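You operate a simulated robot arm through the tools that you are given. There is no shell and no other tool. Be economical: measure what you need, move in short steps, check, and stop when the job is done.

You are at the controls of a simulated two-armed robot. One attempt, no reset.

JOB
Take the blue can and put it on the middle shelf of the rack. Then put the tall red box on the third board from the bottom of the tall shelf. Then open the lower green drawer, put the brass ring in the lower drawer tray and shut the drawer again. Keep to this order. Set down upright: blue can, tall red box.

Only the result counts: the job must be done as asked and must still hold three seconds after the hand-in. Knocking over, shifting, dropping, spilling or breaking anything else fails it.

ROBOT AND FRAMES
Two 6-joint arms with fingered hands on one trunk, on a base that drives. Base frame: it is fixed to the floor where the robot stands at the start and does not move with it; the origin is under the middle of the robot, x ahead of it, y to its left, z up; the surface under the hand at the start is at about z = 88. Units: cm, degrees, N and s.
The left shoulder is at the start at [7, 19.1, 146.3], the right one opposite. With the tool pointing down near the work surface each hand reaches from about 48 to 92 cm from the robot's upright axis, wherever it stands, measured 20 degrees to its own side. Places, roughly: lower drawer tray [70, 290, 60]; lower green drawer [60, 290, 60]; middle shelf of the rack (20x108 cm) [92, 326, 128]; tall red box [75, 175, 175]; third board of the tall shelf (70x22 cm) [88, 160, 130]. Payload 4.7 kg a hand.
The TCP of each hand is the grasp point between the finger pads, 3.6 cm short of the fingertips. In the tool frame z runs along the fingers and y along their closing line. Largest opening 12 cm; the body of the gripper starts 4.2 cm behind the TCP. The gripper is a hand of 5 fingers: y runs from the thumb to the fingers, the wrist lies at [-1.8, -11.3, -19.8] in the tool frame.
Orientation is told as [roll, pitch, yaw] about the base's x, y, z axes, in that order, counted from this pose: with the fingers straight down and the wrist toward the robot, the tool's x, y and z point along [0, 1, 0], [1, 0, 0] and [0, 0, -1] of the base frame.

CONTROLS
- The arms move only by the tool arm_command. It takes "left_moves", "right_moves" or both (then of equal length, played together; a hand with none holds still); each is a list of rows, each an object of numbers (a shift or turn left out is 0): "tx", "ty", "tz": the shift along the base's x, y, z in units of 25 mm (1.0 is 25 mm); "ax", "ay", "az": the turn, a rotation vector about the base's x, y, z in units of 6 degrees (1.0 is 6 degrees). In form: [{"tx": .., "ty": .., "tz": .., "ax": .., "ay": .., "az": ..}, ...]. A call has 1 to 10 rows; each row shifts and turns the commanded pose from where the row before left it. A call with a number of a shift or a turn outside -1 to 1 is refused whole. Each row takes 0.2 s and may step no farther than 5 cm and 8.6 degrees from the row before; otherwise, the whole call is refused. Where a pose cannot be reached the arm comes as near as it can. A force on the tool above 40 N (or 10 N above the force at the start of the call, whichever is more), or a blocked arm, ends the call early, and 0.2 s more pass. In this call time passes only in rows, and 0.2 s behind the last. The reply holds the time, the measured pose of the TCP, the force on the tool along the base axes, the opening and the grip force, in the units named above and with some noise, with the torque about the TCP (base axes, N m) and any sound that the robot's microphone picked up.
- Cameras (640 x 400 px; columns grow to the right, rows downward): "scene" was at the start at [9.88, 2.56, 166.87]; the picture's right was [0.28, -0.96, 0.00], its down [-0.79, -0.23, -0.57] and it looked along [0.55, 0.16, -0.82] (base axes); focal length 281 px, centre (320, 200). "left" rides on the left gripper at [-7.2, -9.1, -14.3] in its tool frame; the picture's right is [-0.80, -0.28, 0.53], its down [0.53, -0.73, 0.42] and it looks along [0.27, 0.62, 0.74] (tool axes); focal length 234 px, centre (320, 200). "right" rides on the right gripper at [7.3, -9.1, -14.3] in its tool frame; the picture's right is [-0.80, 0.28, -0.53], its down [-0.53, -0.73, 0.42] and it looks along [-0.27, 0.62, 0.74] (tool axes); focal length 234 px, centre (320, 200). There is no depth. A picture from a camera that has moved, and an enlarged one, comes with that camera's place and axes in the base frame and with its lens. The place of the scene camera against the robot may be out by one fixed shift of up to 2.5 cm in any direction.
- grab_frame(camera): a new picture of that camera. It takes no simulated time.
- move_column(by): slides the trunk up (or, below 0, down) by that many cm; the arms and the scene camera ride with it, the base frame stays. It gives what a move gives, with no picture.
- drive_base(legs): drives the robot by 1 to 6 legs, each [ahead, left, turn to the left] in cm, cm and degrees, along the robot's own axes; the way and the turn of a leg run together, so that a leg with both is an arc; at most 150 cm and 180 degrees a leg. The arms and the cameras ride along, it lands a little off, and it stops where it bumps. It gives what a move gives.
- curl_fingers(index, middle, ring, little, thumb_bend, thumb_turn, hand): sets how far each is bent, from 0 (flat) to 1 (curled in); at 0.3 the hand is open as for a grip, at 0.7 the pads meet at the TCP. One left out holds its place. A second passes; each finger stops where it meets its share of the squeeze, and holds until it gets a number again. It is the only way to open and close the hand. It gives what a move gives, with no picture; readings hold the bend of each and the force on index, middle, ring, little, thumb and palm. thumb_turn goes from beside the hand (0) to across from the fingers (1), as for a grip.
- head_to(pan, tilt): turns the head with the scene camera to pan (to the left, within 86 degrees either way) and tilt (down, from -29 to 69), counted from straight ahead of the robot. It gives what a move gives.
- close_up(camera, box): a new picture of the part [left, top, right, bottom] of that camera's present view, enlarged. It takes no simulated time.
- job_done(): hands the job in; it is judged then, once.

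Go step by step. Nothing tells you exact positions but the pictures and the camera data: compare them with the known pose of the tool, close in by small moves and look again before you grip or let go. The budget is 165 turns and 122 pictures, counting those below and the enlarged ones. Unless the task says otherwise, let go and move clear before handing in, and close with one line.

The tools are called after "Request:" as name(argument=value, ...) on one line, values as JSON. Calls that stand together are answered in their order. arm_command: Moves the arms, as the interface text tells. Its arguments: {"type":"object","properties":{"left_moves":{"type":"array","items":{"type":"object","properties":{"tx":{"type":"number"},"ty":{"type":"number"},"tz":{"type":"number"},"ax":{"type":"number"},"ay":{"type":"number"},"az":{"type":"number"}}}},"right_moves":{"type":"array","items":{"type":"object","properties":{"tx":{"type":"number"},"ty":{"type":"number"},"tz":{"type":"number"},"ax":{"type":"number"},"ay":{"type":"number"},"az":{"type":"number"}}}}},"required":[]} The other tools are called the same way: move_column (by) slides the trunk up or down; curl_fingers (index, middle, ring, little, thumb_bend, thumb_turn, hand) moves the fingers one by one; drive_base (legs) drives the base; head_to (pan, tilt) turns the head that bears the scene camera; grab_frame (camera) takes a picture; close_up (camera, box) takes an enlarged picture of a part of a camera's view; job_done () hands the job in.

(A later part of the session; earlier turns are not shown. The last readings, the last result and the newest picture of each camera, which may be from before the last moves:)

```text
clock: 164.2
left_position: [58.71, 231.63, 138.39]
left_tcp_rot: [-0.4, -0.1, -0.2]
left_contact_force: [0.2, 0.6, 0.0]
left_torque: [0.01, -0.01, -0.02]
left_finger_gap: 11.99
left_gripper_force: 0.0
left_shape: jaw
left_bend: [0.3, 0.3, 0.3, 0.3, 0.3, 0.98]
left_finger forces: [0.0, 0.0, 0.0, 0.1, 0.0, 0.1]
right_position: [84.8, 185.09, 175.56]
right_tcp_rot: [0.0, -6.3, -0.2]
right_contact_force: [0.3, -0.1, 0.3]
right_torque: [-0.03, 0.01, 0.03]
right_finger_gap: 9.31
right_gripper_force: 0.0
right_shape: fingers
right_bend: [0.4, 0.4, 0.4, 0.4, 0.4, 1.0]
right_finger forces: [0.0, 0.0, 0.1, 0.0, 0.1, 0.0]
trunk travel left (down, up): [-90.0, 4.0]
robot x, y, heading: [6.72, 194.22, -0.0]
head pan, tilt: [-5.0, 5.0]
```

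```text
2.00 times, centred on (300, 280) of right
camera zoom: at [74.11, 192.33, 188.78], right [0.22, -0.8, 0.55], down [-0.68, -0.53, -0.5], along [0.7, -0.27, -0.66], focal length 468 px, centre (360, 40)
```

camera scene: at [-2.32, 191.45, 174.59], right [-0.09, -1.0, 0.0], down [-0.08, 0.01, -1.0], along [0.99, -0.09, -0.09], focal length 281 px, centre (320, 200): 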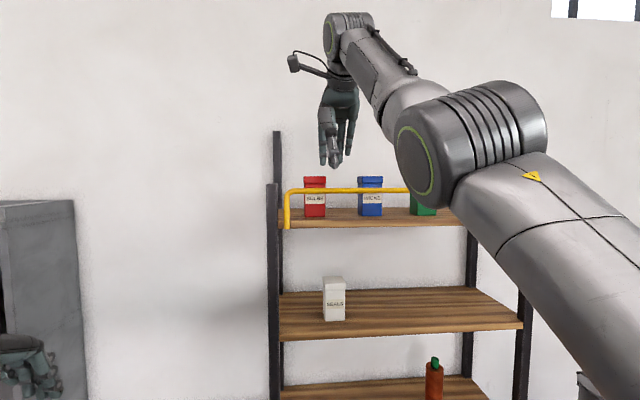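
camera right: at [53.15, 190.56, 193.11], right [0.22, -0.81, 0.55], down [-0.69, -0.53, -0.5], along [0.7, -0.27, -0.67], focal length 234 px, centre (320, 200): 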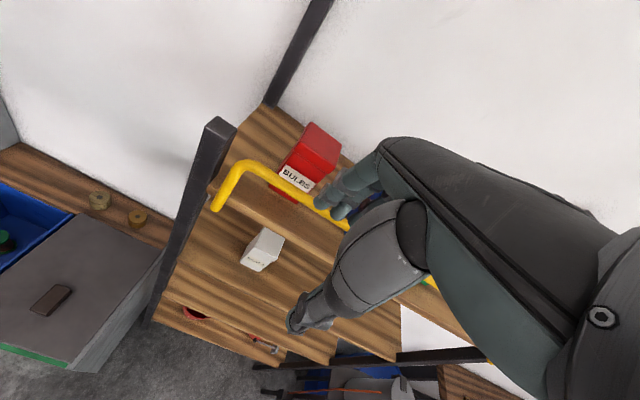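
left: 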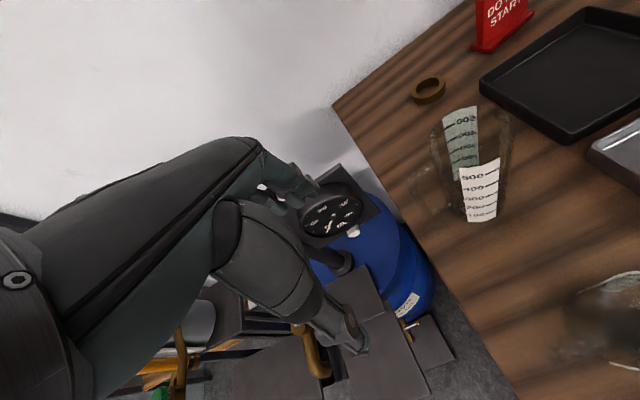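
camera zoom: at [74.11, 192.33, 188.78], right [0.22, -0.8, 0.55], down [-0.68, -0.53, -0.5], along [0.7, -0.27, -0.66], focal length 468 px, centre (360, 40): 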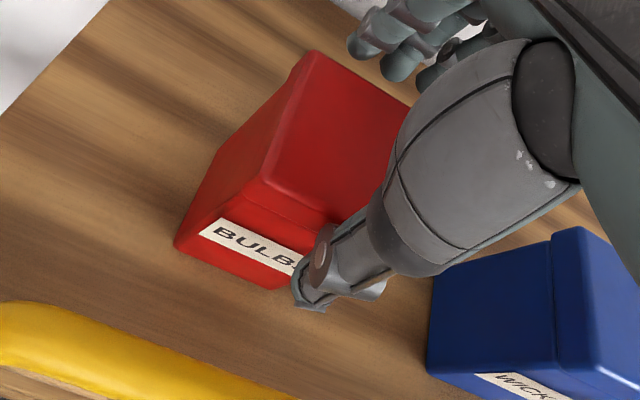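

Request:
arm_command(right_moves=[{"tx": -0.3}])

Request:
move_column(by=-3)

Request:
grab_frame(camera="right")

Request:
close_up(camera="scene", box=[265, 90, 405, 240])

```text
clock: 164.6
left_position: [59.04, 231.85, 138.34]
left_tcp_rot: [-0.3, 0.0, -0.2]
left_contact_force: [0.4, -0.3, -1.1]
left_torque: [0.02, 0.03, -0.01]
left_finger_gap: 11.99
left_gripper_force: 0.0
left_shape: jaw
left_bend: [0.3, 0.3, 0.3, 0.3, 0.3, 0.98]
left_finger forces: [0.0, 0.0, 0.0, 0.1, 0.0, 0.0]
right_position: [84.35, 185.05, 175.23]
right_tcp_rot: [0.0, -6.1, -0.2]
right_contact_force: [0.6, -0.9, 0.2]
right_torque: [-0.01, 0.07, -0.01]
right_finger_gap: 9.3
right_gripper_force: 0.0
right_shape: fingers
right_bend: [0.4, 0.4, 0.4, 0.4, 0.4, 1.0]
right_finger forces: [0.0, 0.0, 0.0, 0.0, 0.1, 0.0]
trunk travel left (down, up): [-90.0, 4.0]
robot x, y, heading: [6.16, 193.99, 0.1]
head pan, tilt: [-5.0, 5.0]
```

```text
clock: 165.4
left_position: [58.91, 231.79, 135.25]
left_tcp_rot: [-0.3, -0.1, -0.1]
left_contact_force: [-0.3, 0.1, 0.9]
left_torque: [-0.03, 0.03, -0.02]
left_finger_gap: 11.98
left_gripper_force: 0.2
left_shape: jaw
left_bend: [0.3, 0.3, 0.3, 0.3, 0.3, 0.98]
left_finger forces: [0.0, 0.0, 0.1, 0.0, 0.0, 0.0]
right_position: [84.17, 185.07, 172.36]
right_tcp_rot: [0.0, -6.2, -0.3]
right_contact_force: [-0.2, 0.2, 0.3]
right_torque: [0.01, -0.01, -0.02]
right_finger_gap: 9.35
right_gripper_force: 0.0
right_shape: fingers
right_bend: [0.4, 0.4, 0.4, 0.4, 0.4, 1.0]
right_finger forces: [0.0, 0.0, 0.0, 0.0, 0.0, 0.0]
trunk travel left (down, up): [-87.0, 7.0]
robot x, y, heading: [6.37, 194.21, -0.1]
head pan, tilt: [-5.0, 5.0]
```

```text
43 pictures are left
camera right: at [73.61, 192.4, 185.67], right [0.22, -0.8, 0.55], down [-0.68, -0.53, -0.5], along [0.7, -0.27, -0.67], focal length 234 px, centre (320, 200)
```

right: 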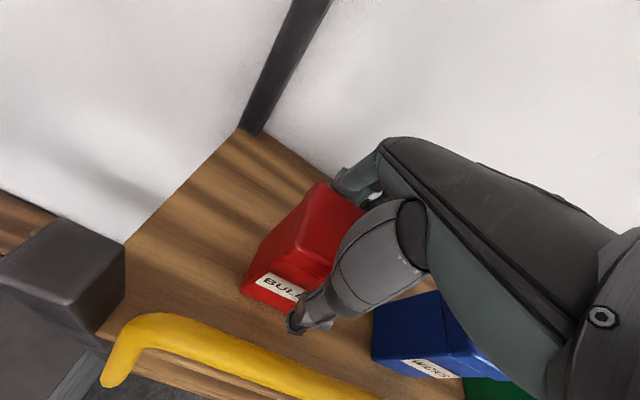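

```text
2.67 times, centred on (335, 165) of scene
camera zoom: at [18.66, 193.68, 167.53], right [-0.09, -1.0, 0.0], down [-0.09, 0.01, -1.0], along [0.99, -0.09, -0.09], focal length 749 px, centre (280, 293)
```

zoom: 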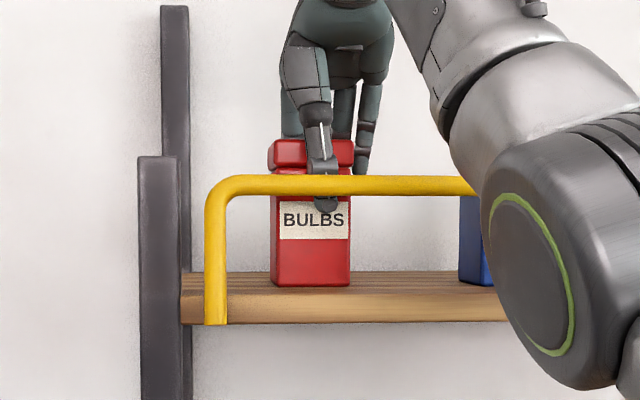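

The thumb is in the slot in front and the fingers are behind. A small shift left, then close.

Request:
arm_command(right_moves=[{"ty": 0.25}])

Request:
curl_fingers(hand="right", index=0.7, middle=0.7, ring=0.7, little=0.6, thumb_bend=0.7)

Request:
close_up(camera="scene", box=[265, 90, 405, 240])

```text
clock: 165.8
left_position: [58.8, 231.7, 135.35]
left_tcp_rot: [-0.5, -0.1, -0.3]
left_contact_force: [0.0, -0.3, -0.2]
left_torque: [-0.01, 0.0, -0.01]
left_finger_gap: 11.96
left_gripper_force: 0.0
left_shape: jaw
left_bend: [0.3, 0.3, 0.3, 0.3, 0.3, 0.98]
left_finger forces: [0.0, 0.1, 0.0, 0.0, 0.0, 0.1]
right_position: [84.05, 185.62, 172.41]
right_tcp_rot: [0.0, -6.4, -0.2]
right_contact_force: [0.6, -0.6, 0.8]
right_torque: [0.01, -0.01, 0.03]
right_finger_gap: 9.3
right_gripper_force: 0.0
right_shape: fingers
right_bend: [0.4, 0.4, 0.4, 0.4, 0.4, 1.0]
right_finger forces: [0.0, 0.1, 0.0, 0.0, 0.2, 0.0]
trunk travel left (down, up): [-87.0, 7.0]
robot x, y, heading: [6.31, 194.12, 0.0]
head pan, tilt: [-5.0, 5.0]
```

```text
clock: 166.8
left_position: [58.77, 231.56, 135.25]
left_tcp_rot: [-0.2, -0.1, -0.2]
left_contact_force: [0.5, -0.6, 0.3]
left_torque: [-0.02, -0.02, 0.01]
left_finger_gap: 11.97
left_gripper_force: 0.0
left_shape: jaw
left_bend: [0.3, 0.3, 0.3, 0.3, 0.3, 0.98]
left_finger forces: [0.0, 0.0, 0.0, 0.1, 0.0, 0.0]
right_position: [84.02, 185.6, 172.48]
right_tcp_rot: [-0.1, -6.3, -0.2]
right_contact_force: [0.1, -0.8, 1.8]
right_torque: [-0.17, -0.17, 0.01]
right_finger_gap: 6.15
right_gripper_force: 32.6
right_shape: fingers
right_bend: [0.57, 0.6, 0.6, 0.6, 0.5, 0.99]
right_finger forces: [12.3, 10.2, 10.5, 0.1, 32.6, 0.0]
trunk travel left (down, up): [-87.0, 7.0]
robot x, y, heading: [6.45, 194.32, -0.4]
head pan, tilt: [-5.0, 5.0]
```

```text
2.67 times, centred on (335, 165) of scene
camera zoom: at [18.5, 193.67, 167.55], right [-0.09, -1.0, 0.0], down [-0.09, 0.01, -1.0], along [0.99, -0.09, -0.09], focal length 749 px, centre (280, 293)
```

zoom: 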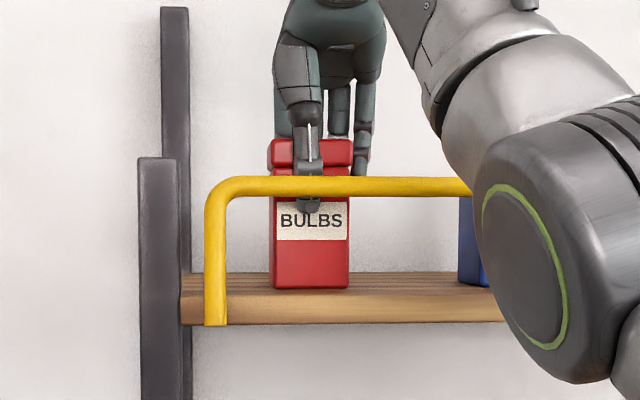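

Solid grip. The box has to rise about 10 cm to clear the rail: column up first, then the arm.

Request:
move_column(by=7)

Request:
arm_command(right_moves=[{"tz": 0.6, "ay": -0.4}, {"tz": 0.6, "ay": -0.4}, {"tz": 0.6, "ay": -0.4}, {"tz": 0.6, "ay": -0.4}])

Request:
close_up(camera="scene", box=[225, 60, 425, 240])

```text
clock: 167.9
left_position: [58.83, 231.75, 142.29]
left_tcp_rot: [-0.3, 0.0, -0.2]
left_contact_force: [1.1, 0.5, 0.1]
left_torque: [0.02, -0.01, -0.03]
left_finger_gap: 11.98
left_gripper_force: 0.0
left_shape: jaw
left_bend: [0.3, 0.3, 0.3, 0.3, 0.3, 0.98]
left_finger forces: [0.0, 0.0, 0.0, 0.0, 0.1, 0.0]
right_position: [84.11, 185.61, 179.39]
right_tcp_rot: [0.1, -6.2, -0.1]
right_contact_force: [-0.5, -0.2, -3.6]
right_torque: [0.06, 0.02, 0.02]
right_finger_gap: 6.15
right_gripper_force: 32.8
right_shape: fingers
right_bend: [0.57, 0.61, 0.6, 0.6, 0.5, 0.99]
right_finger forces: [12.6, 9.9, 10.1, 0.1, 32.4, 0.0]
trunk travel left (down, up): [-94.0, 0.0]
robot x, y, heading: [6.28, 193.91, -0.1]
head pan, tilt: [-5.0, 5.0]
```

```text
clock: 168.9
left_position: [58.88, 231.68, 142.38]
left_tcp_rot: [-0.3, -0.1, -0.3]
left_contact_force: [-0.7, -0.2, 0.2]
left_torque: [0.01, 0.01, -0.03]
left_finger_gap: 11.95
left_gripper_force: 0.1
left_shape: jaw
left_bend: [0.3, 0.3, 0.3, 0.3, 0.3, 0.98]
left_finger forces: [0.0, 0.0, 0.0, 0.0, 0.0, 0.0]
right_position: [84.07, 185.59, 185.5]
right_tcp_rot: [-0.1, -15.8, -0.3]
right_contact_force: [0.2, 0.3, -2.5]
right_torque: [0.0, -0.01, 0.0]
right_finger_gap: 6.13
right_gripper_force: 32.3
right_shape: fingers
right_bend: [0.57, 0.61, 0.6, 0.6, 0.5, 0.99]
right_finger forces: [12.4, 9.8, 10.0, 0.1, 32.7, 0.1]
trunk travel left (down, up): [-94.0, 0.0]
robot x, y, heading: [6.44, 193.84, -0.1]
head pan, tilt: [-5.0, 5.0]
```

```text
2.22 times, centred on (325, 150) of scene
camera zoom: at [18.44, 193.7, 174.55], right [-0.09, -1.0, 0.0], down [-0.09, 0.01, -1.0], along [0.99, -0.09, -0.09], focal length 624 px, centre (309, 311)
```

zoom: 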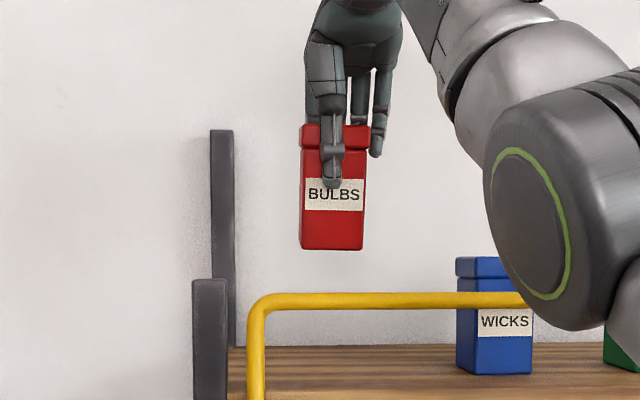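

The box is clear of the rail. I'll back out, bring the hand back to its pick tilt and lower it, then slide right to y≈155.

Request:
drive_base(legs=[[-45, 0, 0], [0, -31, 0]])

Request:
arm_command(right_moves=[{"tz": -1, "ay": 0.16}, {"tz": -1, "ay": 0.16}, {"tz": -1, "ay": 0.16}, {"tz": -1, "ay": 0.16}, {"tz": -1, "ay": 0.16}, {"tz": -1, "ay": 0.16}, {"tz": -1, "ay": 0.16}, {"tz": -1, "ay": 0.16}, {"tz": -1, "ay": 0.16}, {"tz": -1, "ay": 0.16}])

Request:
move_column(by=-14)

Request:
head_to(pan=-5, tilt=12)

Request:
grab_frame(camera="scene")

Request:
grab_frame(camera="right")

```text
clock: 173.3
left_position: [13.11, 201.17, 142.19]
left_tcp_rot: [-0.5, -0.1, 0.0]
left_contact_force: [-0.3, -0.8, -0.4]
left_torque: [-0.01, 0.01, 0.04]
left_finger_gap: 11.99
left_gripper_force: 0.0
left_shape: jaw
left_bend: [0.3, 0.3, 0.3, 0.3, 0.3, 0.98]
left_finger forces: [0.0, 0.1, 0.0, 0.0, 0.1, 0.0]
right_position: [38.57, 155.43, 185.36]
right_tcp_rot: [-0.1, -15.9, 0.1]
right_contact_force: [1.1, 0.1, -3.0]
right_torque: [-0.05, 0.0, -0.05]
right_finger_gap: 6.14
right_gripper_force: 32.1
right_shape: fingers
right_bend: [0.57, 0.61, 0.6, 0.6, 0.5, 0.99]
right_finger forces: [12.4, 9.8, 10.0, 0.0, 32.6, 0.0]
trunk travel left (down, up): [-94.0, 0.0]
robot x, y, heading: [-39.22, 162.88, 0.2]
head pan, tilt: [-5.0, 5.0]
```

```text
clock: 175.5
left_position: [13.19, 200.91, 142.27]
left_tcp_rot: [-0.4, 0.1, 0.0]
left_contact_force: [0.4, 0.6, 0.1]
left_torque: [0.01, 0.02, -0.02]
left_finger_gap: 11.98
left_gripper_force: 0.0
left_shape: jaw
left_bend: [0.3, 0.3, 0.3, 0.3, 0.3, 0.98]
left_finger forces: [0.1, 0.0, 0.0, 0.0, 0.0, 0.0]
right_position: [39.59, 155.1, 160.47]
right_tcp_rot: [0.0, -6.3, 0.0]
right_contact_force: [-0.5, -0.2, -3.0]
right_torque: [0.01, -0.04, -0.03]
right_finger_gap: 6.14
right_gripper_force: 31.9
right_shape: fingers
right_bend: [0.57, 0.61, 0.6, 0.6, 0.5, 0.99]
right_finger forces: [12.4, 9.7, 9.9, 0.0, 31.9, 0.1]
right hand out of reach, approached as far as the arm can: row 9, 10
trunk travel left (down, up): [-94.0, 0.0]
robot x, y, heading: [-39.7, 162.98, 0.2]
head pan, tilt: [-5.0, 5.0]
```

```text
clock: 177.2
left_position: [13.12, 200.94, 128.34]
left_tcp_rot: [-0.2, -0.1, 0.1]
left_contact_force: [-0.9, 0.5, 0.4]
left_torque: [-0.03, 0.02, 0.01]
left_finger_gap: 11.99
left_gripper_force: 0.1
left_shape: jaw
left_bend: [0.3, 0.3, 0.3, 0.3, 0.3, 0.98]
left_finger forces: [0.0, 0.1, 0.1, 0.0, 0.0, 0.0]
right_position: [39.65, 155.12, 146.49]
right_tcp_rot: [-0.1, -6.3, 0.1]
right_contact_force: [0.1, -0.2, -3.1]
right_torque: [-0.01, 0.0, -0.01]
right_finger_gap: 6.13
right_gripper_force: 32.2
right_shape: fingers
right_bend: [0.57, 0.61, 0.6, 0.6, 0.5, 0.99]
right_finger forces: [12.3, 9.8, 9.9, 0.0, 31.9, 0.0]
trunk travel left (down, up): [-80.0, 14.0]
robot x, y, heading: [-39.14, 163.13, -0.0]
head pan, tilt: [-5.0, 5.0]
```

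```text
clock: 177.8
left_position: [13.18, 200.96, 128.27]
left_tcp_rot: [-0.3, 0.0, 0.0]
left_contact_force: [-0.3, 1.2, 0.3]
left_torque: [0.01, -0.01, 0.03]
left_finger_gap: 12.0
left_gripper_force: 0.0
left_shape: jaw
left_bend: [0.3, 0.3, 0.3, 0.3, 0.3, 0.98]
left_finger forces: [0.1, 0.1, 0.1, 0.0, 0.1, 0.0]
right_position: [39.58, 155.12, 146.54]
right_tcp_rot: [0.0, -6.3, 0.0]
right_contact_force: [0.0, -0.6, -1.9]
right_torque: [0.01, 0.0, 0.0]
right_finger_gap: 6.14
right_gripper_force: 31.7
right_shape: fingers
right_bend: [0.57, 0.61, 0.6, 0.6, 0.5, 0.99]
right_finger forces: [12.4, 9.7, 9.9, 0.0, 31.9, 0.1]
trunk travel left (down, up): [-80.0, 14.0]
robot x, y, heading: [-38.96, 162.91, 0.1]
head pan, tilt: [-5.0, 12.0]
```

```text
39 pictures are left
camera scene: at [-26.86, 162.76, 159.42], right [-0.09, -1.0, 0.0], down [-0.21, 0.02, -0.98], along [0.97, -0.08, -0.21], focal length 281 px, centre (320, 200)
```

scene: 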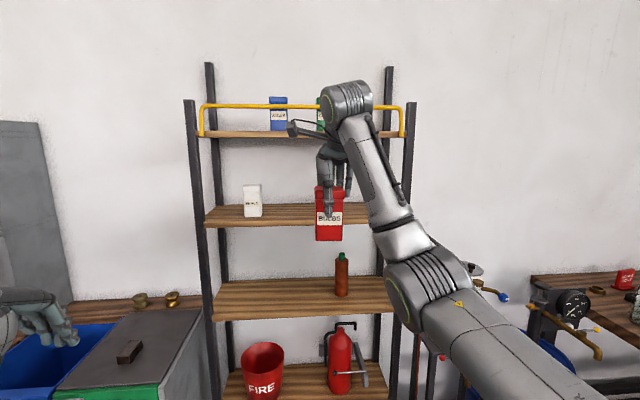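

```text
38 pictures are left
camera right: at [28.92, 162.42, 159.87], right [0.22, -0.8, 0.55], down [-0.68, -0.53, -0.5], along [0.7, -0.27, -0.67], focal length 234 px, centre (320, 200)
```

right: 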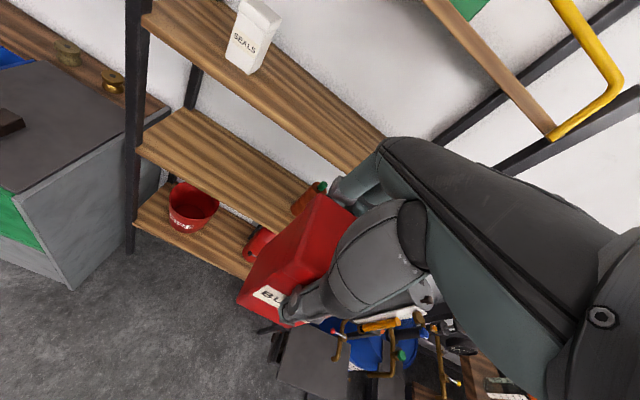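

I'll lower to just above board height and drive in most of the way, watching the wrist against the board above.

Request:
move_column(by=-4.3)

Request:
drive_base(legs=[[33, 0, 0]])

Request:
grab_frame(camera="scene")

Request:
grab_frame(camera="right")

```text
clock: 178.7
left_position: [13.18, 200.84, 124.15]
left_tcp_rot: [-0.3, 0.0, 0.0]
left_contact_force: [-0.5, 0.7, -0.4]
left_torque: [0.0, -0.02, 0.02]
left_finger_gap: 11.98
left_gripper_force: 0.1
left_shape: jaw
left_bend: [0.3, 0.3, 0.3, 0.3, 0.3, 0.98]
left_finger forces: [0.1, 0.0, 0.1, 0.1, 0.0, 0.1]
right_position: [39.54, 155.16, 142.19]
right_tcp_rot: [0.0, -6.3, 0.0]
right_contact_force: [0.6, -0.8, -2.5]
right_torque: [0.01, -0.04, -0.02]
right_finger_gap: 6.11
right_gripper_force: 32.0
right_shape: fingers
right_bend: [0.57, 0.61, 0.6, 0.6, 0.5, 0.99]
right_finger forces: [12.4, 9.7, 9.9, 0.1, 31.9, 0.1]
trunk travel left (down, up): [-75.7, 18.3]
robot x, y, heading: [-39.31, 162.71, 0.1]
head pan, tilt: [-5.0, 12.0]
```

```text
clock: 180.9
left_position: [46.27, 201.09, 124.13]
left_tcp_rot: [-0.3, -0.1, 0.2]
left_contact_force: [-0.1, 0.2, 0.1]
left_torque: [0.0, -0.03, 0.01]
left_finger_gap: 12.0
left_gripper_force: 0.1
left_shape: jaw
left_bend: [0.3, 0.3, 0.3, 0.3, 0.3, 0.98]
left_finger forces: [0.1, 0.0, 0.1, 0.1, 0.0, 0.1]
right_position: [72.79, 155.37, 142.39]
right_tcp_rot: [0.0, -6.4, 0.0]
right_contact_force: [-1.1, -0.5, -2.2]
right_torque: [-0.03, -0.04, 0.02]
right_finger_gap: 6.12
right_gripper_force: 31.8
right_shape: fingers
right_bend: [0.57, 0.61, 0.6, 0.6, 0.5, 0.99]
right_finger forces: [12.4, 9.7, 10.0, 0.1, 32.0, 0.0]
trunk travel left (down, up): [-75.7, 18.3]
robot x, y, heading: [-5.82, 163.01, 0.0]
head pan, tilt: [-5.0, 12.0]
```

```text
37 pictures are left
camera scene: at [6.26, 162.87, 155.13], right [-0.08, -1.0, 0.0], down [-0.21, 0.02, -0.98], along [0.97, -0.08, -0.21], focal length 281 px, centre (320, 200)
```

scene: 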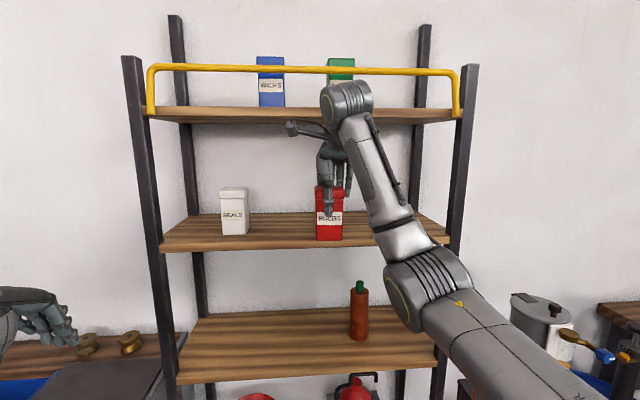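

```text
36 pictures are left
camera right: at [62.03, 162.63, 155.67], right [0.22, -0.8, 0.55], down [-0.68, -0.53, -0.5], along [0.7, -0.26, -0.66], focal length 234 px, centre (320, 200)
```

right: 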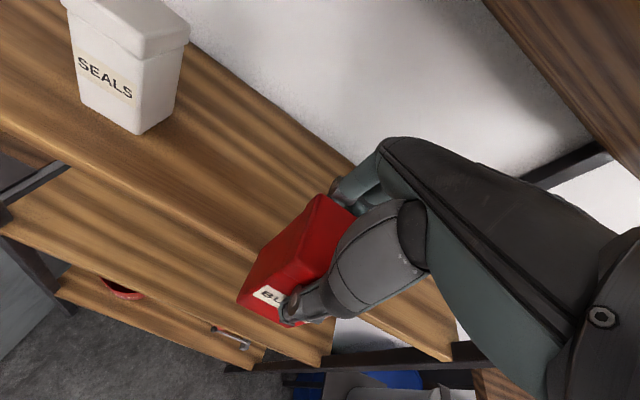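

The third board's front edge is at x≈76, and SEALS is over 15 cm away. Driving in the last 9.7 cm.

Request:
drive_base(legs=[[9.7, 0, 0]])

Request:
grab_frame(camera="right")

Request:
grab_frame(camera="scene")

```text
clock: 182.2
left_position: [56.36, 201.03, 123.95]
left_tcp_rot: [-0.2, 0.1, -0.1]
left_contact_force: [0.1, -0.4, 0.5]
left_torque: [0.0, 0.02, -0.04]
left_finger_gap: 11.98
left_gripper_force: 0.1
left_shape: jaw
left_bend: [0.3, 0.3, 0.3, 0.3, 0.3, 0.98]
left_finger forces: [0.0, 0.0, 0.1, 0.0, 0.0, 0.0]
right_position: [82.51, 155.42, 141.75]
right_tcp_rot: [0.0, -5.8, 0.3]
right_contact_force: [0.4, -0.2, -2.8]
right_torque: [0.03, -0.02, 0.02]
right_finger_gap: 6.14
right_gripper_force: 31.7
right_shape: fingers
right_bend: [0.57, 0.61, 0.6, 0.6, 0.5, 0.99]
right_finger forces: [12.5, 9.6, 9.8, 0.0, 31.8, 0.1]
trunk travel left (down, up): [-75.7, 18.3]
robot x, y, heading: [3.62, 163.04, 0.3]
head pan, tilt: [-5.0, 12.0]
stopped in leg 1: the robot was blocked; the commanded pose is now the measured one
```

```text
35 pictures are left
camera right: at [72.06, 162.72, 155.18], right [0.23, -0.8, 0.55], down [-0.68, -0.54, -0.5], along [0.69, -0.26, -0.67], focal length 234 px, centre (320, 200)
```

right: 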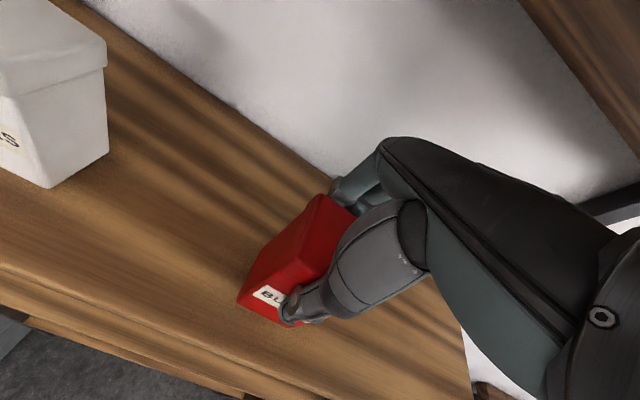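

```text
34 pictures are left
camera scene: at [16.33, 162.85, 155.09], right [-0.09, -1.0, 0.0], down [-0.21, 0.02, -0.98], along [0.97, -0.08, -0.21], focal length 281 px, centre (320, 200)
```

scene: 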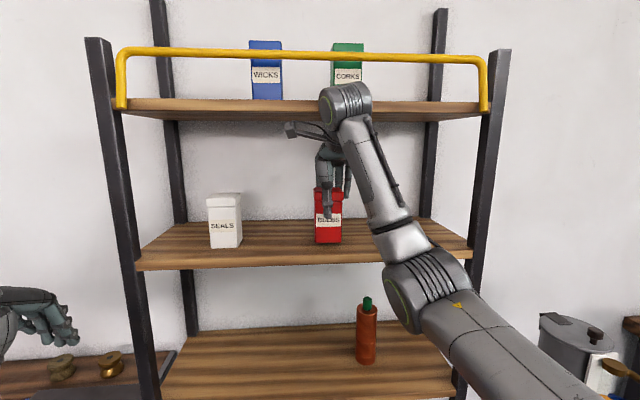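

The base just touched something, but the box is over the board. Lowering with the column in small steps.

Request:
move_column(by=-2)

Request:
move_column(by=-0.7)

```text
clock: 182.8
left_position: [55.96, 201.05, 122.04]
left_tcp_rot: [-0.4, -0.2, 0.1]
left_contact_force: [-0.2, -0.4, -0.2]
left_torque: [0.02, 0.01, 0.01]
left_finger_gap: 12.02
left_gripper_force: 0.0
left_shape: jaw
left_bend: [0.3, 0.3, 0.3, 0.3, 0.3, 0.98]
left_finger forces: [0.1, 0.1, 0.0, 0.0, 0.0, 0.1]
right_position: [82.38, 155.68, 140.29]
right_tcp_rot: [0.0, -6.5, 0.3]
right_contact_force: [3.1, 1.3, 19.6]
right_torque: [-0.24, -0.27, 0.08]
right_finger_gap: 6.14
right_gripper_force: 34.0
right_shape: fingers
right_bend: [0.57, 0.61, 0.6, 0.6, 0.5, 0.99]
right_finger forces: [13.4, 11.1, 11.2, 0.0, 32.9, 0.1]
trunk travel left (down, up): [-73.7, 20.3]
robot x, y, heading: [3.88, 163.52, -0.3]
head pan, tilt: [-5.0, 12.0]
```

```text
clock: 183.3
left_position: [56.0, 201.02, 121.65]
left_tcp_rot: [-0.3, -0.1, 0.0]
left_contact_force: [-0.1, -0.3, -0.5]
left_torque: [-0.02, -0.03, 0.01]
left_finger_gap: 12.0
left_gripper_force: 0.0
left_shape: jaw
left_bend: [0.3, 0.3, 0.3, 0.3, 0.3, 0.98]
left_finger forces: [0.1, 0.0, 0.0, 0.1, 0.0, 0.0]
right_position: [82.27, 155.67, 140.36]
right_tcp_rot: [0.1, -7.2, 0.3]
right_contact_force: [-3.9, 0.1, 12.4]
right_torque: [-0.17, -0.02, -0.01]
right_finger_gap: 6.14
right_gripper_force: 32.8
right_shape: fingers
right_bend: [0.58, 0.61, 0.61, 0.6, 0.51, 0.99]
right_finger forces: [12.1, 9.4, 9.6, 0.0, 34.5, 0.1]
trunk travel left (down, up): [-73.2, 20.8]
robot x, y, heading: [3.79, 163.02, 0.1]
head pan, tilt: [-5.0, 12.0]
stopped: the force on the tool passed its limit at 45 N (the readings are from after the stop); the commanded pose is now the measured one
```

In contact. Relieving slightly and checking.

Request:
move_column(by=0.3)

Request:
close_up(camera="scene", box=[260, 120, 420, 270])

```text
clock: 183.8
left_position: [56.05, 201.2, 121.91]
left_tcp_rot: [-0.4, -0.2, 0.0]
left_contact_force: [-0.4, -0.9, 0.6]
left_torque: [0.02, -0.01, 0.02]
left_finger_gap: 11.99
left_gripper_force: 0.0
left_shape: jaw
left_bend: [0.3, 0.3, 0.3, 0.3, 0.3, 0.98]
left_finger forces: [0.0, 0.0, 0.0, 0.0, 0.1, 0.0]
right_position: [82.3, 155.57, 140.35]
right_tcp_rot: [0.1, -6.9, 0.3]
right_contact_force: [0.2, 1.0, 5.0]
right_torque: [-0.13, -0.13, 0.01]
right_finger_gap: 6.12
right_gripper_force: 32.4
right_shape: fingers
right_bend: [0.57, 0.61, 0.61, 0.6, 0.51, 0.99]
right_finger forces: [12.8, 9.7, 9.9, 0.0, 33.0, 0.0]
trunk travel left (down, up): [-73.5, 20.5]
robot x, y, heading: [3.6, 163.18, 0.2]
head pan, tilt: [-5.0, 12.0]
```

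```text
2.67 times, centred on (340, 195) of scene
camera zoom: at [15.97, 162.94, 152.94], right [-0.09, -1.0, 0.0], down [-0.21, 0.02, -0.98], along [0.97, -0.08, -0.21], focal length 749 px, centre (267, 213)
```

zoom: 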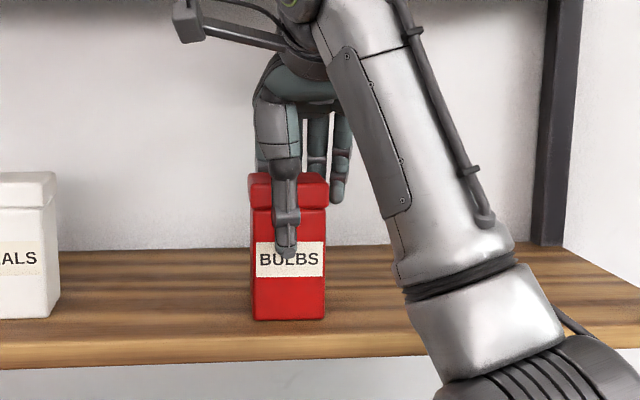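

Upright and on the board. Opening the hand.

Request:
curl_fingers(hand="right", index=0.3, middle=0.3, ring=0.3, little=0.3, thumb_bend=0.3)

Request:
grab_frame(camera="right")

```text
clock: 184.8
left_position: [56.09, 201.01, 121.82]
left_tcp_rot: [-0.4, 0.0, 0.0]
left_contact_force: [-0.4, 0.4, -0.1]
left_torque: [-0.05, -0.02, -0.01]
left_finger_gap: 11.98
left_gripper_force: 0.1
left_shape: jaw
left_bend: [0.3, 0.3, 0.3, 0.3, 0.3, 0.98]
left_finger forces: [0.1, 0.1, 0.0, 0.0, 0.1, 0.1]
right_position: [82.52, 155.63, 140.23]
right_tcp_rot: [0.0, -6.8, 0.3]
right_contact_force: [-0.7, -0.2, 0.2]
right_torque: [-0.01, 0.01, 0.01]
right_finger_gap: 12.12
right_gripper_force: 0.2
right_shape: fingers
right_bend: [0.3, 0.3, 0.3, 0.3, 0.3, 1.0]
right_finger forces: [0.0, 0.0, 0.0, 0.0, 0.0, 0.1]
trunk travel left (down, up): [-73.5, 20.5]
robot x, y, heading: [3.98, 163.11, 0.3]
head pan, tilt: [-5.0, 12.0]
```

```text
32 pictures are left
camera right: at [71.66, 162.77, 153.58], right [0.22, -0.8, 0.55], down [-0.67, -0.53, -0.51], along [0.71, -0.26, -0.66], focal length 234 px, centre (320, 200)
```

right: 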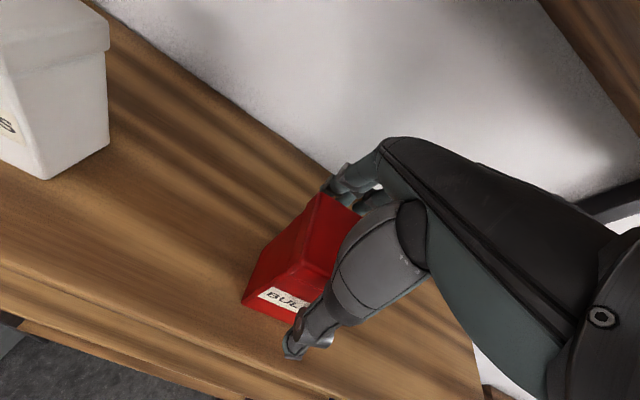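

The fingers are behind the box and the board above leaves no headroom. I'll slide the open hand sideways to the right off the box, then back out.

Request:
arm_command(right_moves=[{"ty": -0.8}, {"ty": -0.8}, {"ty": -0.8}, {"ty": -0.8}, {"ty": -0.8}, {"ty": -0.8}])

Request:
grab_frame(camera="right")

```text
clock: 186.2
left_position: [56.17, 200.99, 121.88]
left_tcp_rot: [-0.3, 0.0, 0.0]
left_contact_force: [0.3, 0.6, 0.5]
left_torque: [0.06, 0.01, -0.02]
left_finger_gap: 11.99
left_gripper_force: 0.0
left_shape: jaw
left_bend: [0.3, 0.3, 0.3, 0.3, 0.3, 0.98]
left_finger forces: [0.1, 0.1, 0.1, 0.0, 0.1, 0.1]
right_position: [83.13, 143.38, 140.36]
right_tcp_rot: [0.2, -6.9, 0.3]
right_contact_force: [0.0, 0.5, -0.1]
right_torque: [0.04, 0.01, 0.02]
right_finger_gap: 12.13
right_gripper_force: 0.0
right_shape: fingers
right_bend: [0.3, 0.3, 0.3, 0.3, 0.3, 1.0]
right_finger forces: [0.0, 0.0, 0.1, 0.1, 0.0, 0.1]
right hand out of reach, approached as far as the arm can: row 2
trunk travel left (down, up): [-73.5, 20.5]
robot x, y, heading: [3.57, 163.37, 0.3]
head pan, tilt: [-5.0, 12.0]
```

```text
31 pictures are left
camera right: at [72.35, 150.69, 153.61], right [0.22, -0.8, 0.55], down [-0.67, -0.53, -0.51], along [0.71, -0.26, -0.66], focal length 234 px, centre (320, 200)
```

right: 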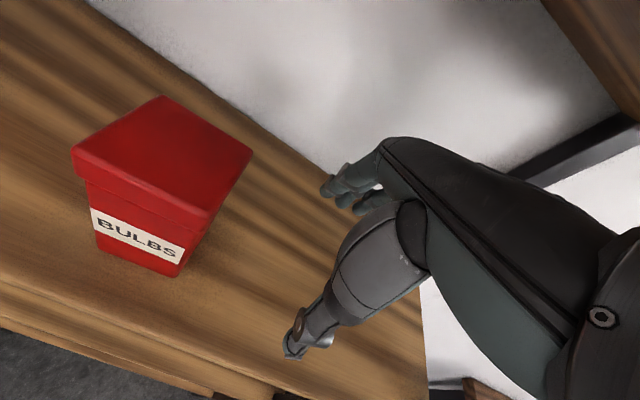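

The hand is clear and the box stands on the third board. Next is the brass ring at about (86, 20) on the first table. Backing out and preparing the arm.

Request:
drive_base(legs=[[-50, 0, 0]])

Request:
move_column(by=20.5)

Request:
grab_frame(camera="scene")

Request:
arm_command(right_moves=[{"tz": -1, "tx": -0.2, "ay": 0.12}, {"tz": -1, "tx": -0.2, "ay": 0.12}, {"tz": -1, "tx": -0.2, "ay": 0.12}, {"tz": -1, "tx": -0.2, "ay": 0.12}, {"tz": -1, "tx": -0.2, "ay": 0.12}, {"tz": -1, "tx": -0.2, "ay": 0.12}, {"tz": -1, "tx": -0.2, "ay": 0.12}, {"tz": -1, "tx": -0.2, "ay": 0.12}, {"tz": -1, "tx": -0.2, "ay": 0.12}, {"tz": -1, "tx": -0.2, "ay": 0.12}])

```text
clock: 189.1
left_position: [6.48, 200.9, 121.87]
left_tcp_rot: [-0.4, -0.1, 0.1]
left_contact_force: [-0.5, 0.0, 0.3]
left_torque: [0.0, 0.0, -0.02]
left_finger_gap: 12.01
left_gripper_force: 0.0
left_shape: jaw
left_bend: [0.3, 0.3, 0.3, 0.3, 0.3, 0.98]
left_finger forces: [0.0, 0.1, 0.1, 0.0, 0.0, 0.0]
right_position: [33.52, 143.59, 140.31]
right_tcp_rot: [0.0, -6.8, 0.3]
right_contact_force: [0.5, -0.5, 0.4]
right_torque: [-0.03, -0.03, -0.02]
right_finger_gap: 12.14
right_gripper_force: 0.1
right_shape: fingers
right_bend: [0.3, 0.3, 0.3, 0.3, 0.3, 1.0]
right_finger forces: [0.0, 0.0, 0.1, 0.0, 0.0, 0.1]
trunk travel left (down, up): [-73.5, 20.5]
robot x, y, heading: [-45.95, 163.38, -0.1]
head pan, tilt: [-5.0, 12.0]
```

```text
clock: 191.3
left_position: [6.39, 200.91, 142.37]
left_tcp_rot: [-0.3, 0.0, 0.0]
left_contact_force: [0.0, -0.2, -0.3]
left_torque: [-0.01, -0.03, -0.02]
left_finger_gap: 11.99
left_gripper_force: 0.1
left_shape: jaw
left_bend: [0.3, 0.3, 0.3, 0.3, 0.3, 0.98]
left_finger forces: [0.0, 0.0, 0.0, 0.1, 0.1, 0.0]
right_position: [33.42, 143.46, 160.75]
right_tcp_rot: [0.1, -6.8, 0.2]
right_contact_force: [-0.9, -0.4, -0.2]
right_torque: [0.01, 0.02, 0.0]
right_finger_gap: 12.15
right_gripper_force: 0.0
right_shape: fingers
right_bend: [0.3, 0.3, 0.3, 0.3, 0.3, 1.0]
right_finger forces: [0.0, 0.0, 0.1, 0.0, 0.0, 0.0]
trunk travel left (down, up): [-94.0, 0.0]
robot x, y, heading: [-46.3, 163.31, 0.2]
head pan, tilt: [-5.0, 12.0]
```

```text
30 pictures are left
camera scene: at [-33.67, 162.8, 173.41], right [-0.09, -1.0, 0.0], down [-0.21, 0.02, -0.98], along [0.97, -0.08, -0.21], focal length 281 px, centre (320, 200)
```

scene: 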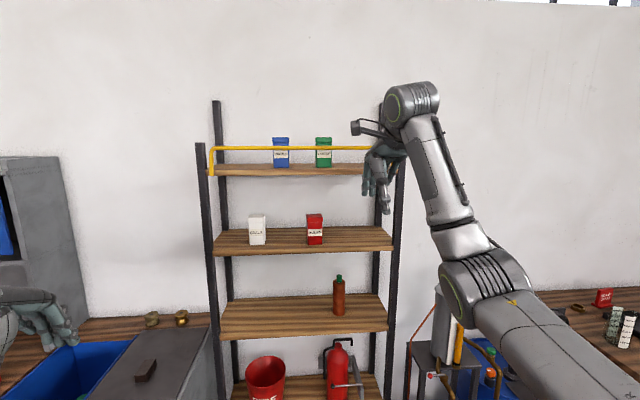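

```text
clock: 193.5
left_position: [6.38, 200.9, 142.27]
left_tcp_rot: [-0.5, 0.0, 0.0]
left_contact_force: [0.9, 0.6, -0.3]
left_torque: [0.01, 0.01, -0.02]
left_finger_gap: 11.98
left_gripper_force: 0.1
left_shape: jaw
left_bend: [0.3, 0.3, 0.3, 0.3, 0.3, 0.98]
left_finger forces: [0.0, 0.1, 0.0, 0.0, 0.0, 0.1]
right_position: [30.7, 143.26, 135.56]
right_tcp_rot: [0.3, 0.3, 0.2]
right_contact_force: [-0.3, -1.0, -0.2]
right_torque: [-0.01, 0.0, 0.03]
right_finger_gap: 12.15
right_gripper_force: 0.1
right_shape: fingers
right_bend: [0.3, 0.3, 0.3, 0.3, 0.3, 1.0]
right_finger forces: [0.0, 0.0, 0.1, 0.0, 0.0, 0.0]
right hand out of reach, approached as far as the arm can: row 1, 2, 3, 4, 6
trunk travel left (down, up): [-94.0, 0.0]
robot x, y, heading: [-46.13, 163.03, 0.0]
head pan, tilt: [-5.0, 12.0]
```

Both set-down boxes look fine. Driving over to the first table, in line with the ring.

Request:
drive_base(legs=[[0, -123, 0], [42, 0, 0]])

Request:
head_to(pan=-15, tilt=40)

Request:
grab_frame(camera="right")

Request:
grab_frame(camera="scene")

```text
clock: 201.9
left_position: [48.28, 78.62, 142.48]
left_tcp_rot: [-0.3, -0.1, 0.5]
left_contact_force: [-0.3, -0.3, -0.9]
left_torque: [0.0, -0.05, 0.0]
left_finger_gap: 12.0
left_gripper_force: 0.0
left_shape: jaw
left_bend: [0.3, 0.3, 0.3, 0.3, 0.3, 0.98]
left_finger forces: [0.1, 0.0, 0.1, 0.0, 0.0, 0.0]
right_position: [73.33, 21.43, 135.58]
right_tcp_rot: [0.1, 0.2, 0.9]
right_contact_force: [-0.5, 0.7, 0.4]
right_torque: [0.02, 0.02, 0.01]
right_finger_gap: 12.13
right_gripper_force: 0.0
right_shape: fingers
right_bend: [0.3, 0.3, 0.3, 0.3, 0.3, 1.0]
right_finger forces: [0.0, 0.0, 0.0, 0.0, 0.0, 0.0]
trunk travel left (down, up): [-94.0, 0.0]
robot x, y, heading: [-3.46, 40.29, 0.8]
head pan, tilt: [-5.0, 12.0]
```

```text
clock: 202.9
left_position: [48.6, 78.68, 142.33]
left_tcp_rot: [-0.4, 0.1, 0.6]
left_contact_force: [0.7, 0.1, -0.3]
left_torque: [0.01, -0.03, 0.02]
left_finger_gap: 12.0
left_gripper_force: 0.1
left_shape: jaw
left_bend: [0.3, 0.3, 0.3, 0.3, 0.3, 0.98]
left_finger forces: [0.0, 0.0, 0.1, 0.1, 0.0, 0.0]
right_position: [73.49, 21.46, 135.54]
right_tcp_rot: [0.2, 0.5, 1.0]
right_contact_force: [-0.4, 1.0, -0.7]
right_torque: [0.02, 0.02, -0.02]
right_finger_gap: 12.11
right_gripper_force: 0.0
right_shape: fingers
right_bend: [0.3, 0.3, 0.3, 0.3, 0.3, 1.0]
right_finger forces: [0.0, 0.0, 0.0, 0.1, 0.0, 0.1]
trunk travel left (down, up): [-94.0, 0.0]
robot x, y, heading: [-3.63, 40.65, 1.1]
head pan, tilt: [-15.0, 40.0]
```

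```text
29 pictures are left
camera right: at [64.35, 28.55, 150.02], right [0.3, -0.8, 0.52], down [-0.73, -0.54, -0.42], along [0.62, -0.25, -0.74], focal length 234 px, centre (320, 200)
```

right: 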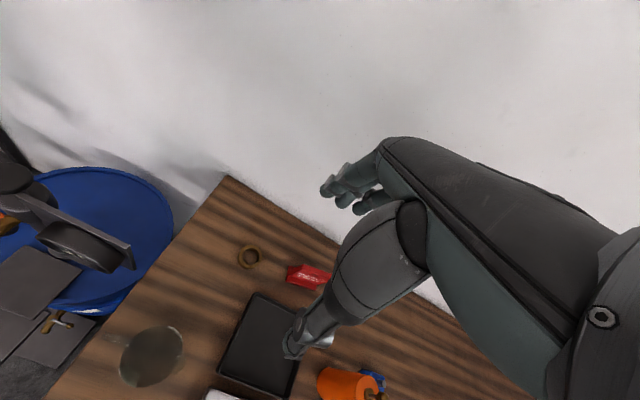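

```text
28 pictures are left
camera scene: at [7.9, 38.76, 168.97], right [-0.25, -0.97, 0.0], down [-0.62, 0.16, -0.77], along [0.74, -0.19, -0.64], focal length 281 px, centre (320, 200)
```

scene: 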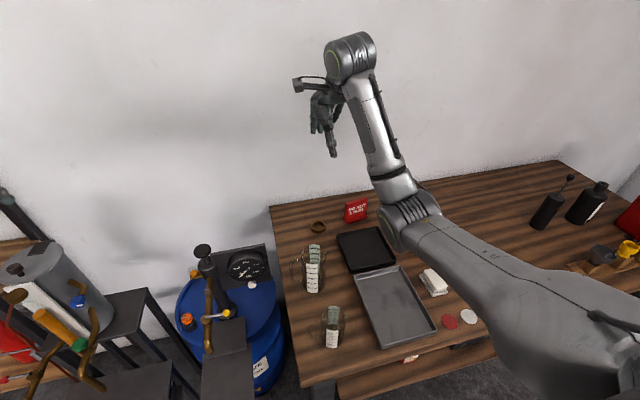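

The ring is at (85.8, 20.2). I'll creep forward a little, extend the arm over it and start down.

Request:
drive_base(legs=[[4, 0, -0.9]])

Request:
arm_command(right_moves=[{"tx": 0.4, "tz": -1}, {"tx": 0.4, "tz": -1}, {"tx": 0.4, "tz": -1}, {"tx": 0.4, "tz": -1}, {"tx": 0.4, "tz": -1}, {"tx": 0.4, "tz": -1}, {"tx": 0.4, "tz": -1}, {"tx": 0.4, "tz": -1}, {"tx": 0.0, "tz": -1}, {"tx": 0.0, "tz": -1}])

Request:
grab_frame(camera="right")

```text
clock: 203.7
left_position: [51.77, 77.96, 142.71]
left_tcp_rot: [-0.2, -0.5, -0.3]
left_contact_force: [-1.3, -0.4, 0.8]
left_torque: [-0.04, -0.11, 0.04]
left_finger_gap: 11.98
left_gripper_force: 0.1
left_shape: jaw
left_bend: [0.3, 0.3, 0.3, 0.3, 0.3, 0.98]
left_finger forces: [0.0, 0.0, 0.1, 0.0, 0.0, 0.1]
right_position: [76.08, 20.27, 136.32]
right_tcp_rot: [0.1, -0.2, 0.2]
right_contact_force: [-1.4, 1.1, 0.7]
right_torque: [-0.03, -0.11, 0.01]
right_finger_gap: 12.13
right_gripper_force: 0.1
right_shape: fingers
right_bend: [0.3, 0.3, 0.3, 0.3, 0.3, 1.0]
right_finger forces: [0.0, 0.0, 0.1, 0.0, 0.0, 0.0]
trunk travel left (down, up): [-94.0, 0.0]
robot x, y, heading: [0.52, 40.3, 0.0]
head pan, tilt: [-15.0, 40.0]
```

```text
clock: 205.9
left_position: [53.15, 77.93, 142.46]
left_tcp_rot: [-0.3, 0.0, -0.3]
left_contact_force: [1.4, 0.0, -0.1]
left_torque: [-0.02, -0.01, 0.04]
left_finger_gap: 11.98
left_gripper_force: 0.1
left_shape: jaw
left_bend: [0.3, 0.3, 0.3, 0.3, 0.3, 0.98]
left_finger forces: [0.1, 0.0, 0.1, 0.1, 0.0, 0.0]
right_position: [85.21, 20.35, 110.7]
right_tcp_rot: [0.1, 0.2, 0.1]
right_contact_force: [1.1, -0.1, 0.1]
right_torque: [-0.01, 0.05, 0.02]
right_finger_gap: 12.17
right_gripper_force: 0.1
right_shape: fingers
right_bend: [0.3, 0.3, 0.3, 0.3, 0.3, 1.0]
right_finger forces: [0.0, 0.1, 0.0, 0.0, 0.0, 0.0]
trunk travel left (down, up): [-94.0, 0.0]
robot x, y, heading: [0.18, 40.48, -0.1]
head pan, tilt: [-15.0, 40.0]
```

```text
27 pictures are left
camera right: at [76.07, 27.59, 125.1], right [0.28, -0.81, 0.52], down [-0.73, -0.53, -0.42], along [0.62, -0.26, -0.74], focal length 234 px, centre (320, 200)
```

right: 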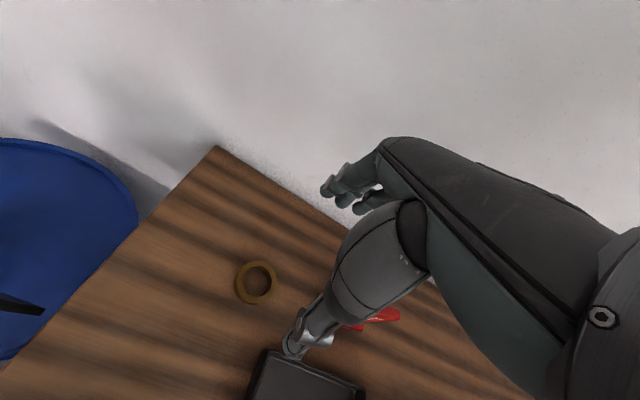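

Request:
arm_command(right_moves=[{"tx": 0.3, "ty": -0.2, "tz": -1}, {"tz": -1}, {"tz": -1}, {"tz": -1}, {"tz": -1}])

Request:
grab_frame(camera="right")

Request:
close_up(camera="scene", box=[240, 150, 400, 280])

```text
clock: 207.1
left_position: [53.05, 77.91, 142.35]
left_tcp_rot: [-0.3, 0.0, -0.4]
left_contact_force: [-0.8, 0.8, -0.1]
left_torque: [-0.02, 0.0, 0.02]
left_finger_gap: 12.0
left_gripper_force: 0.0
left_shape: jaw
left_bend: [0.3, 0.3, 0.3, 0.3, 0.3, 0.98]
left_finger forces: [0.1, 0.0, 0.0, 0.0, 0.0, 0.0]
right_position: [86.0, 19.87, 97.88]
right_tcp_rot: [0.2, 0.2, 0.2]
right_contact_force: [0.1, 0.3, 0.0]
right_torque: [0.01, 0.01, -0.01]
right_finger_gap: 12.16
right_gripper_force: 0.1
right_shape: fingers
right_bend: [0.3, 0.3, 0.3, 0.3, 0.3, 1.0]
right_finger forces: [0.0, 0.0, 0.0, 0.1, 0.0, 0.1]
trunk travel left (down, up): [-94.0, 0.0]
robot x, y, heading: [0.46, 40.57, -0.3]
head pan, tilt: [-15.0, 40.0]
```

```text
26 pictures are left
camera right: at [76.84, 27.14, 112.55], right [0.28, -0.8, 0.52], down [-0.73, -0.53, -0.42], along [0.62, -0.26, -0.74], focal length 234 px, centre (320, 200)
```

right: 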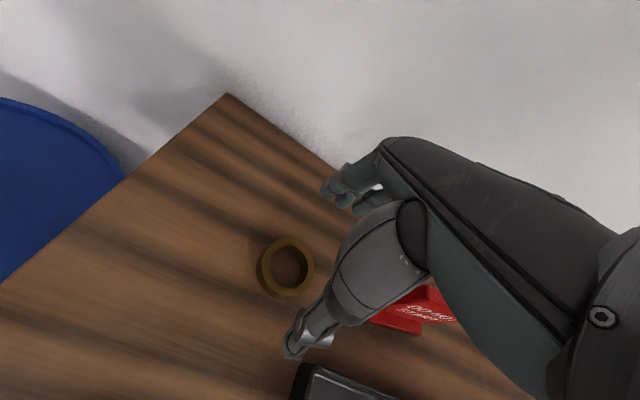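

```text
3.08 times, centred on (320, 215) of scene
camera zoom: at [11.81, 38.56, 168.97], right [-0.26, -0.97, 0.0], down [-0.62, 0.17, -0.77], along [0.74, -0.2, -0.64], focal length 864 px, centre (320, 154)
```

zoom: 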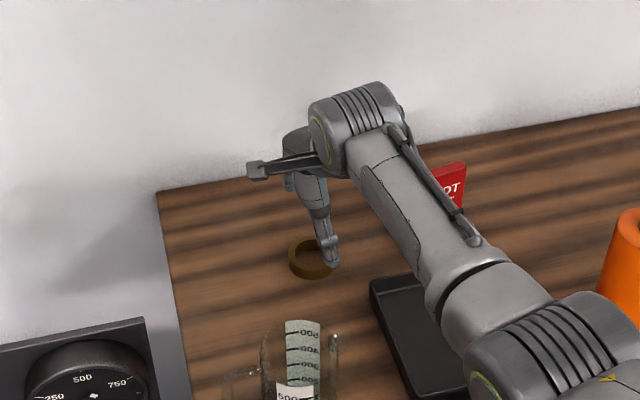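

Aligned. Descending so the fingertips are just above the tabletop.

Request:
arm_command(right_moves=[{"tz": -0.8}, {"tz": -0.8}, {"tz": -0.5}])

Request:
close_up(camera="right", box=[220, 150, 420, 380])

```text
clock: 207.9
left_position: [53.04, 77.98, 142.41]
left_tcp_rot: [-0.2, -0.2, -0.4]
left_contact_force: [-0.9, -0.2, -0.2]
left_torque: [0.0, 0.0, 0.03]
left_finger_gap: 12.0
left_gripper_force: 0.0
left_shape: jaw
left_bend: [0.3, 0.3, 0.3, 0.3, 0.3, 0.98]
left_finger forces: [0.0, 0.0, 0.1, 0.1, 0.0, 0.1]
right_position: [85.91, 19.76, 92.71]
right_tcp_rot: [0.1, 0.3, 0.1]
right_contact_force: [-0.5, -0.3, 0.4]
right_torque: [0.02, -0.01, 0.02]
right_finger_gap: 12.14
right_gripper_force: 0.0
right_shape: fingers
right_bend: [0.3, 0.3, 0.3, 0.3, 0.3, 1.0]
right_finger forces: [0.0, 0.1, 0.0, 0.0, 0.0, 0.0]
trunk travel left (down, up): [-94.0, 0.0]
robot x, y, heading: [0.74, 40.01, -0.2]
head pan, tilt: [-15.0, 40.0]
```

```text
1.74 times, centred on (320, 265) of right
camera zoom: at [76.78, 27.06, 107.29], right [0.28, -0.8, 0.52], down [-0.73, -0.53, -0.42], along [0.62, -0.26, -0.74], focal length 407 px, centre (320, 87)
```

zoom: 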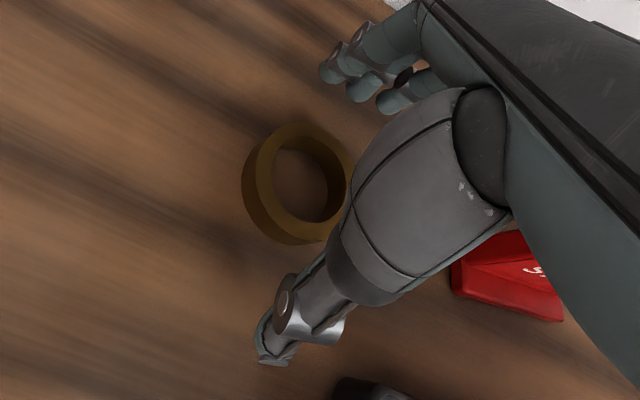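

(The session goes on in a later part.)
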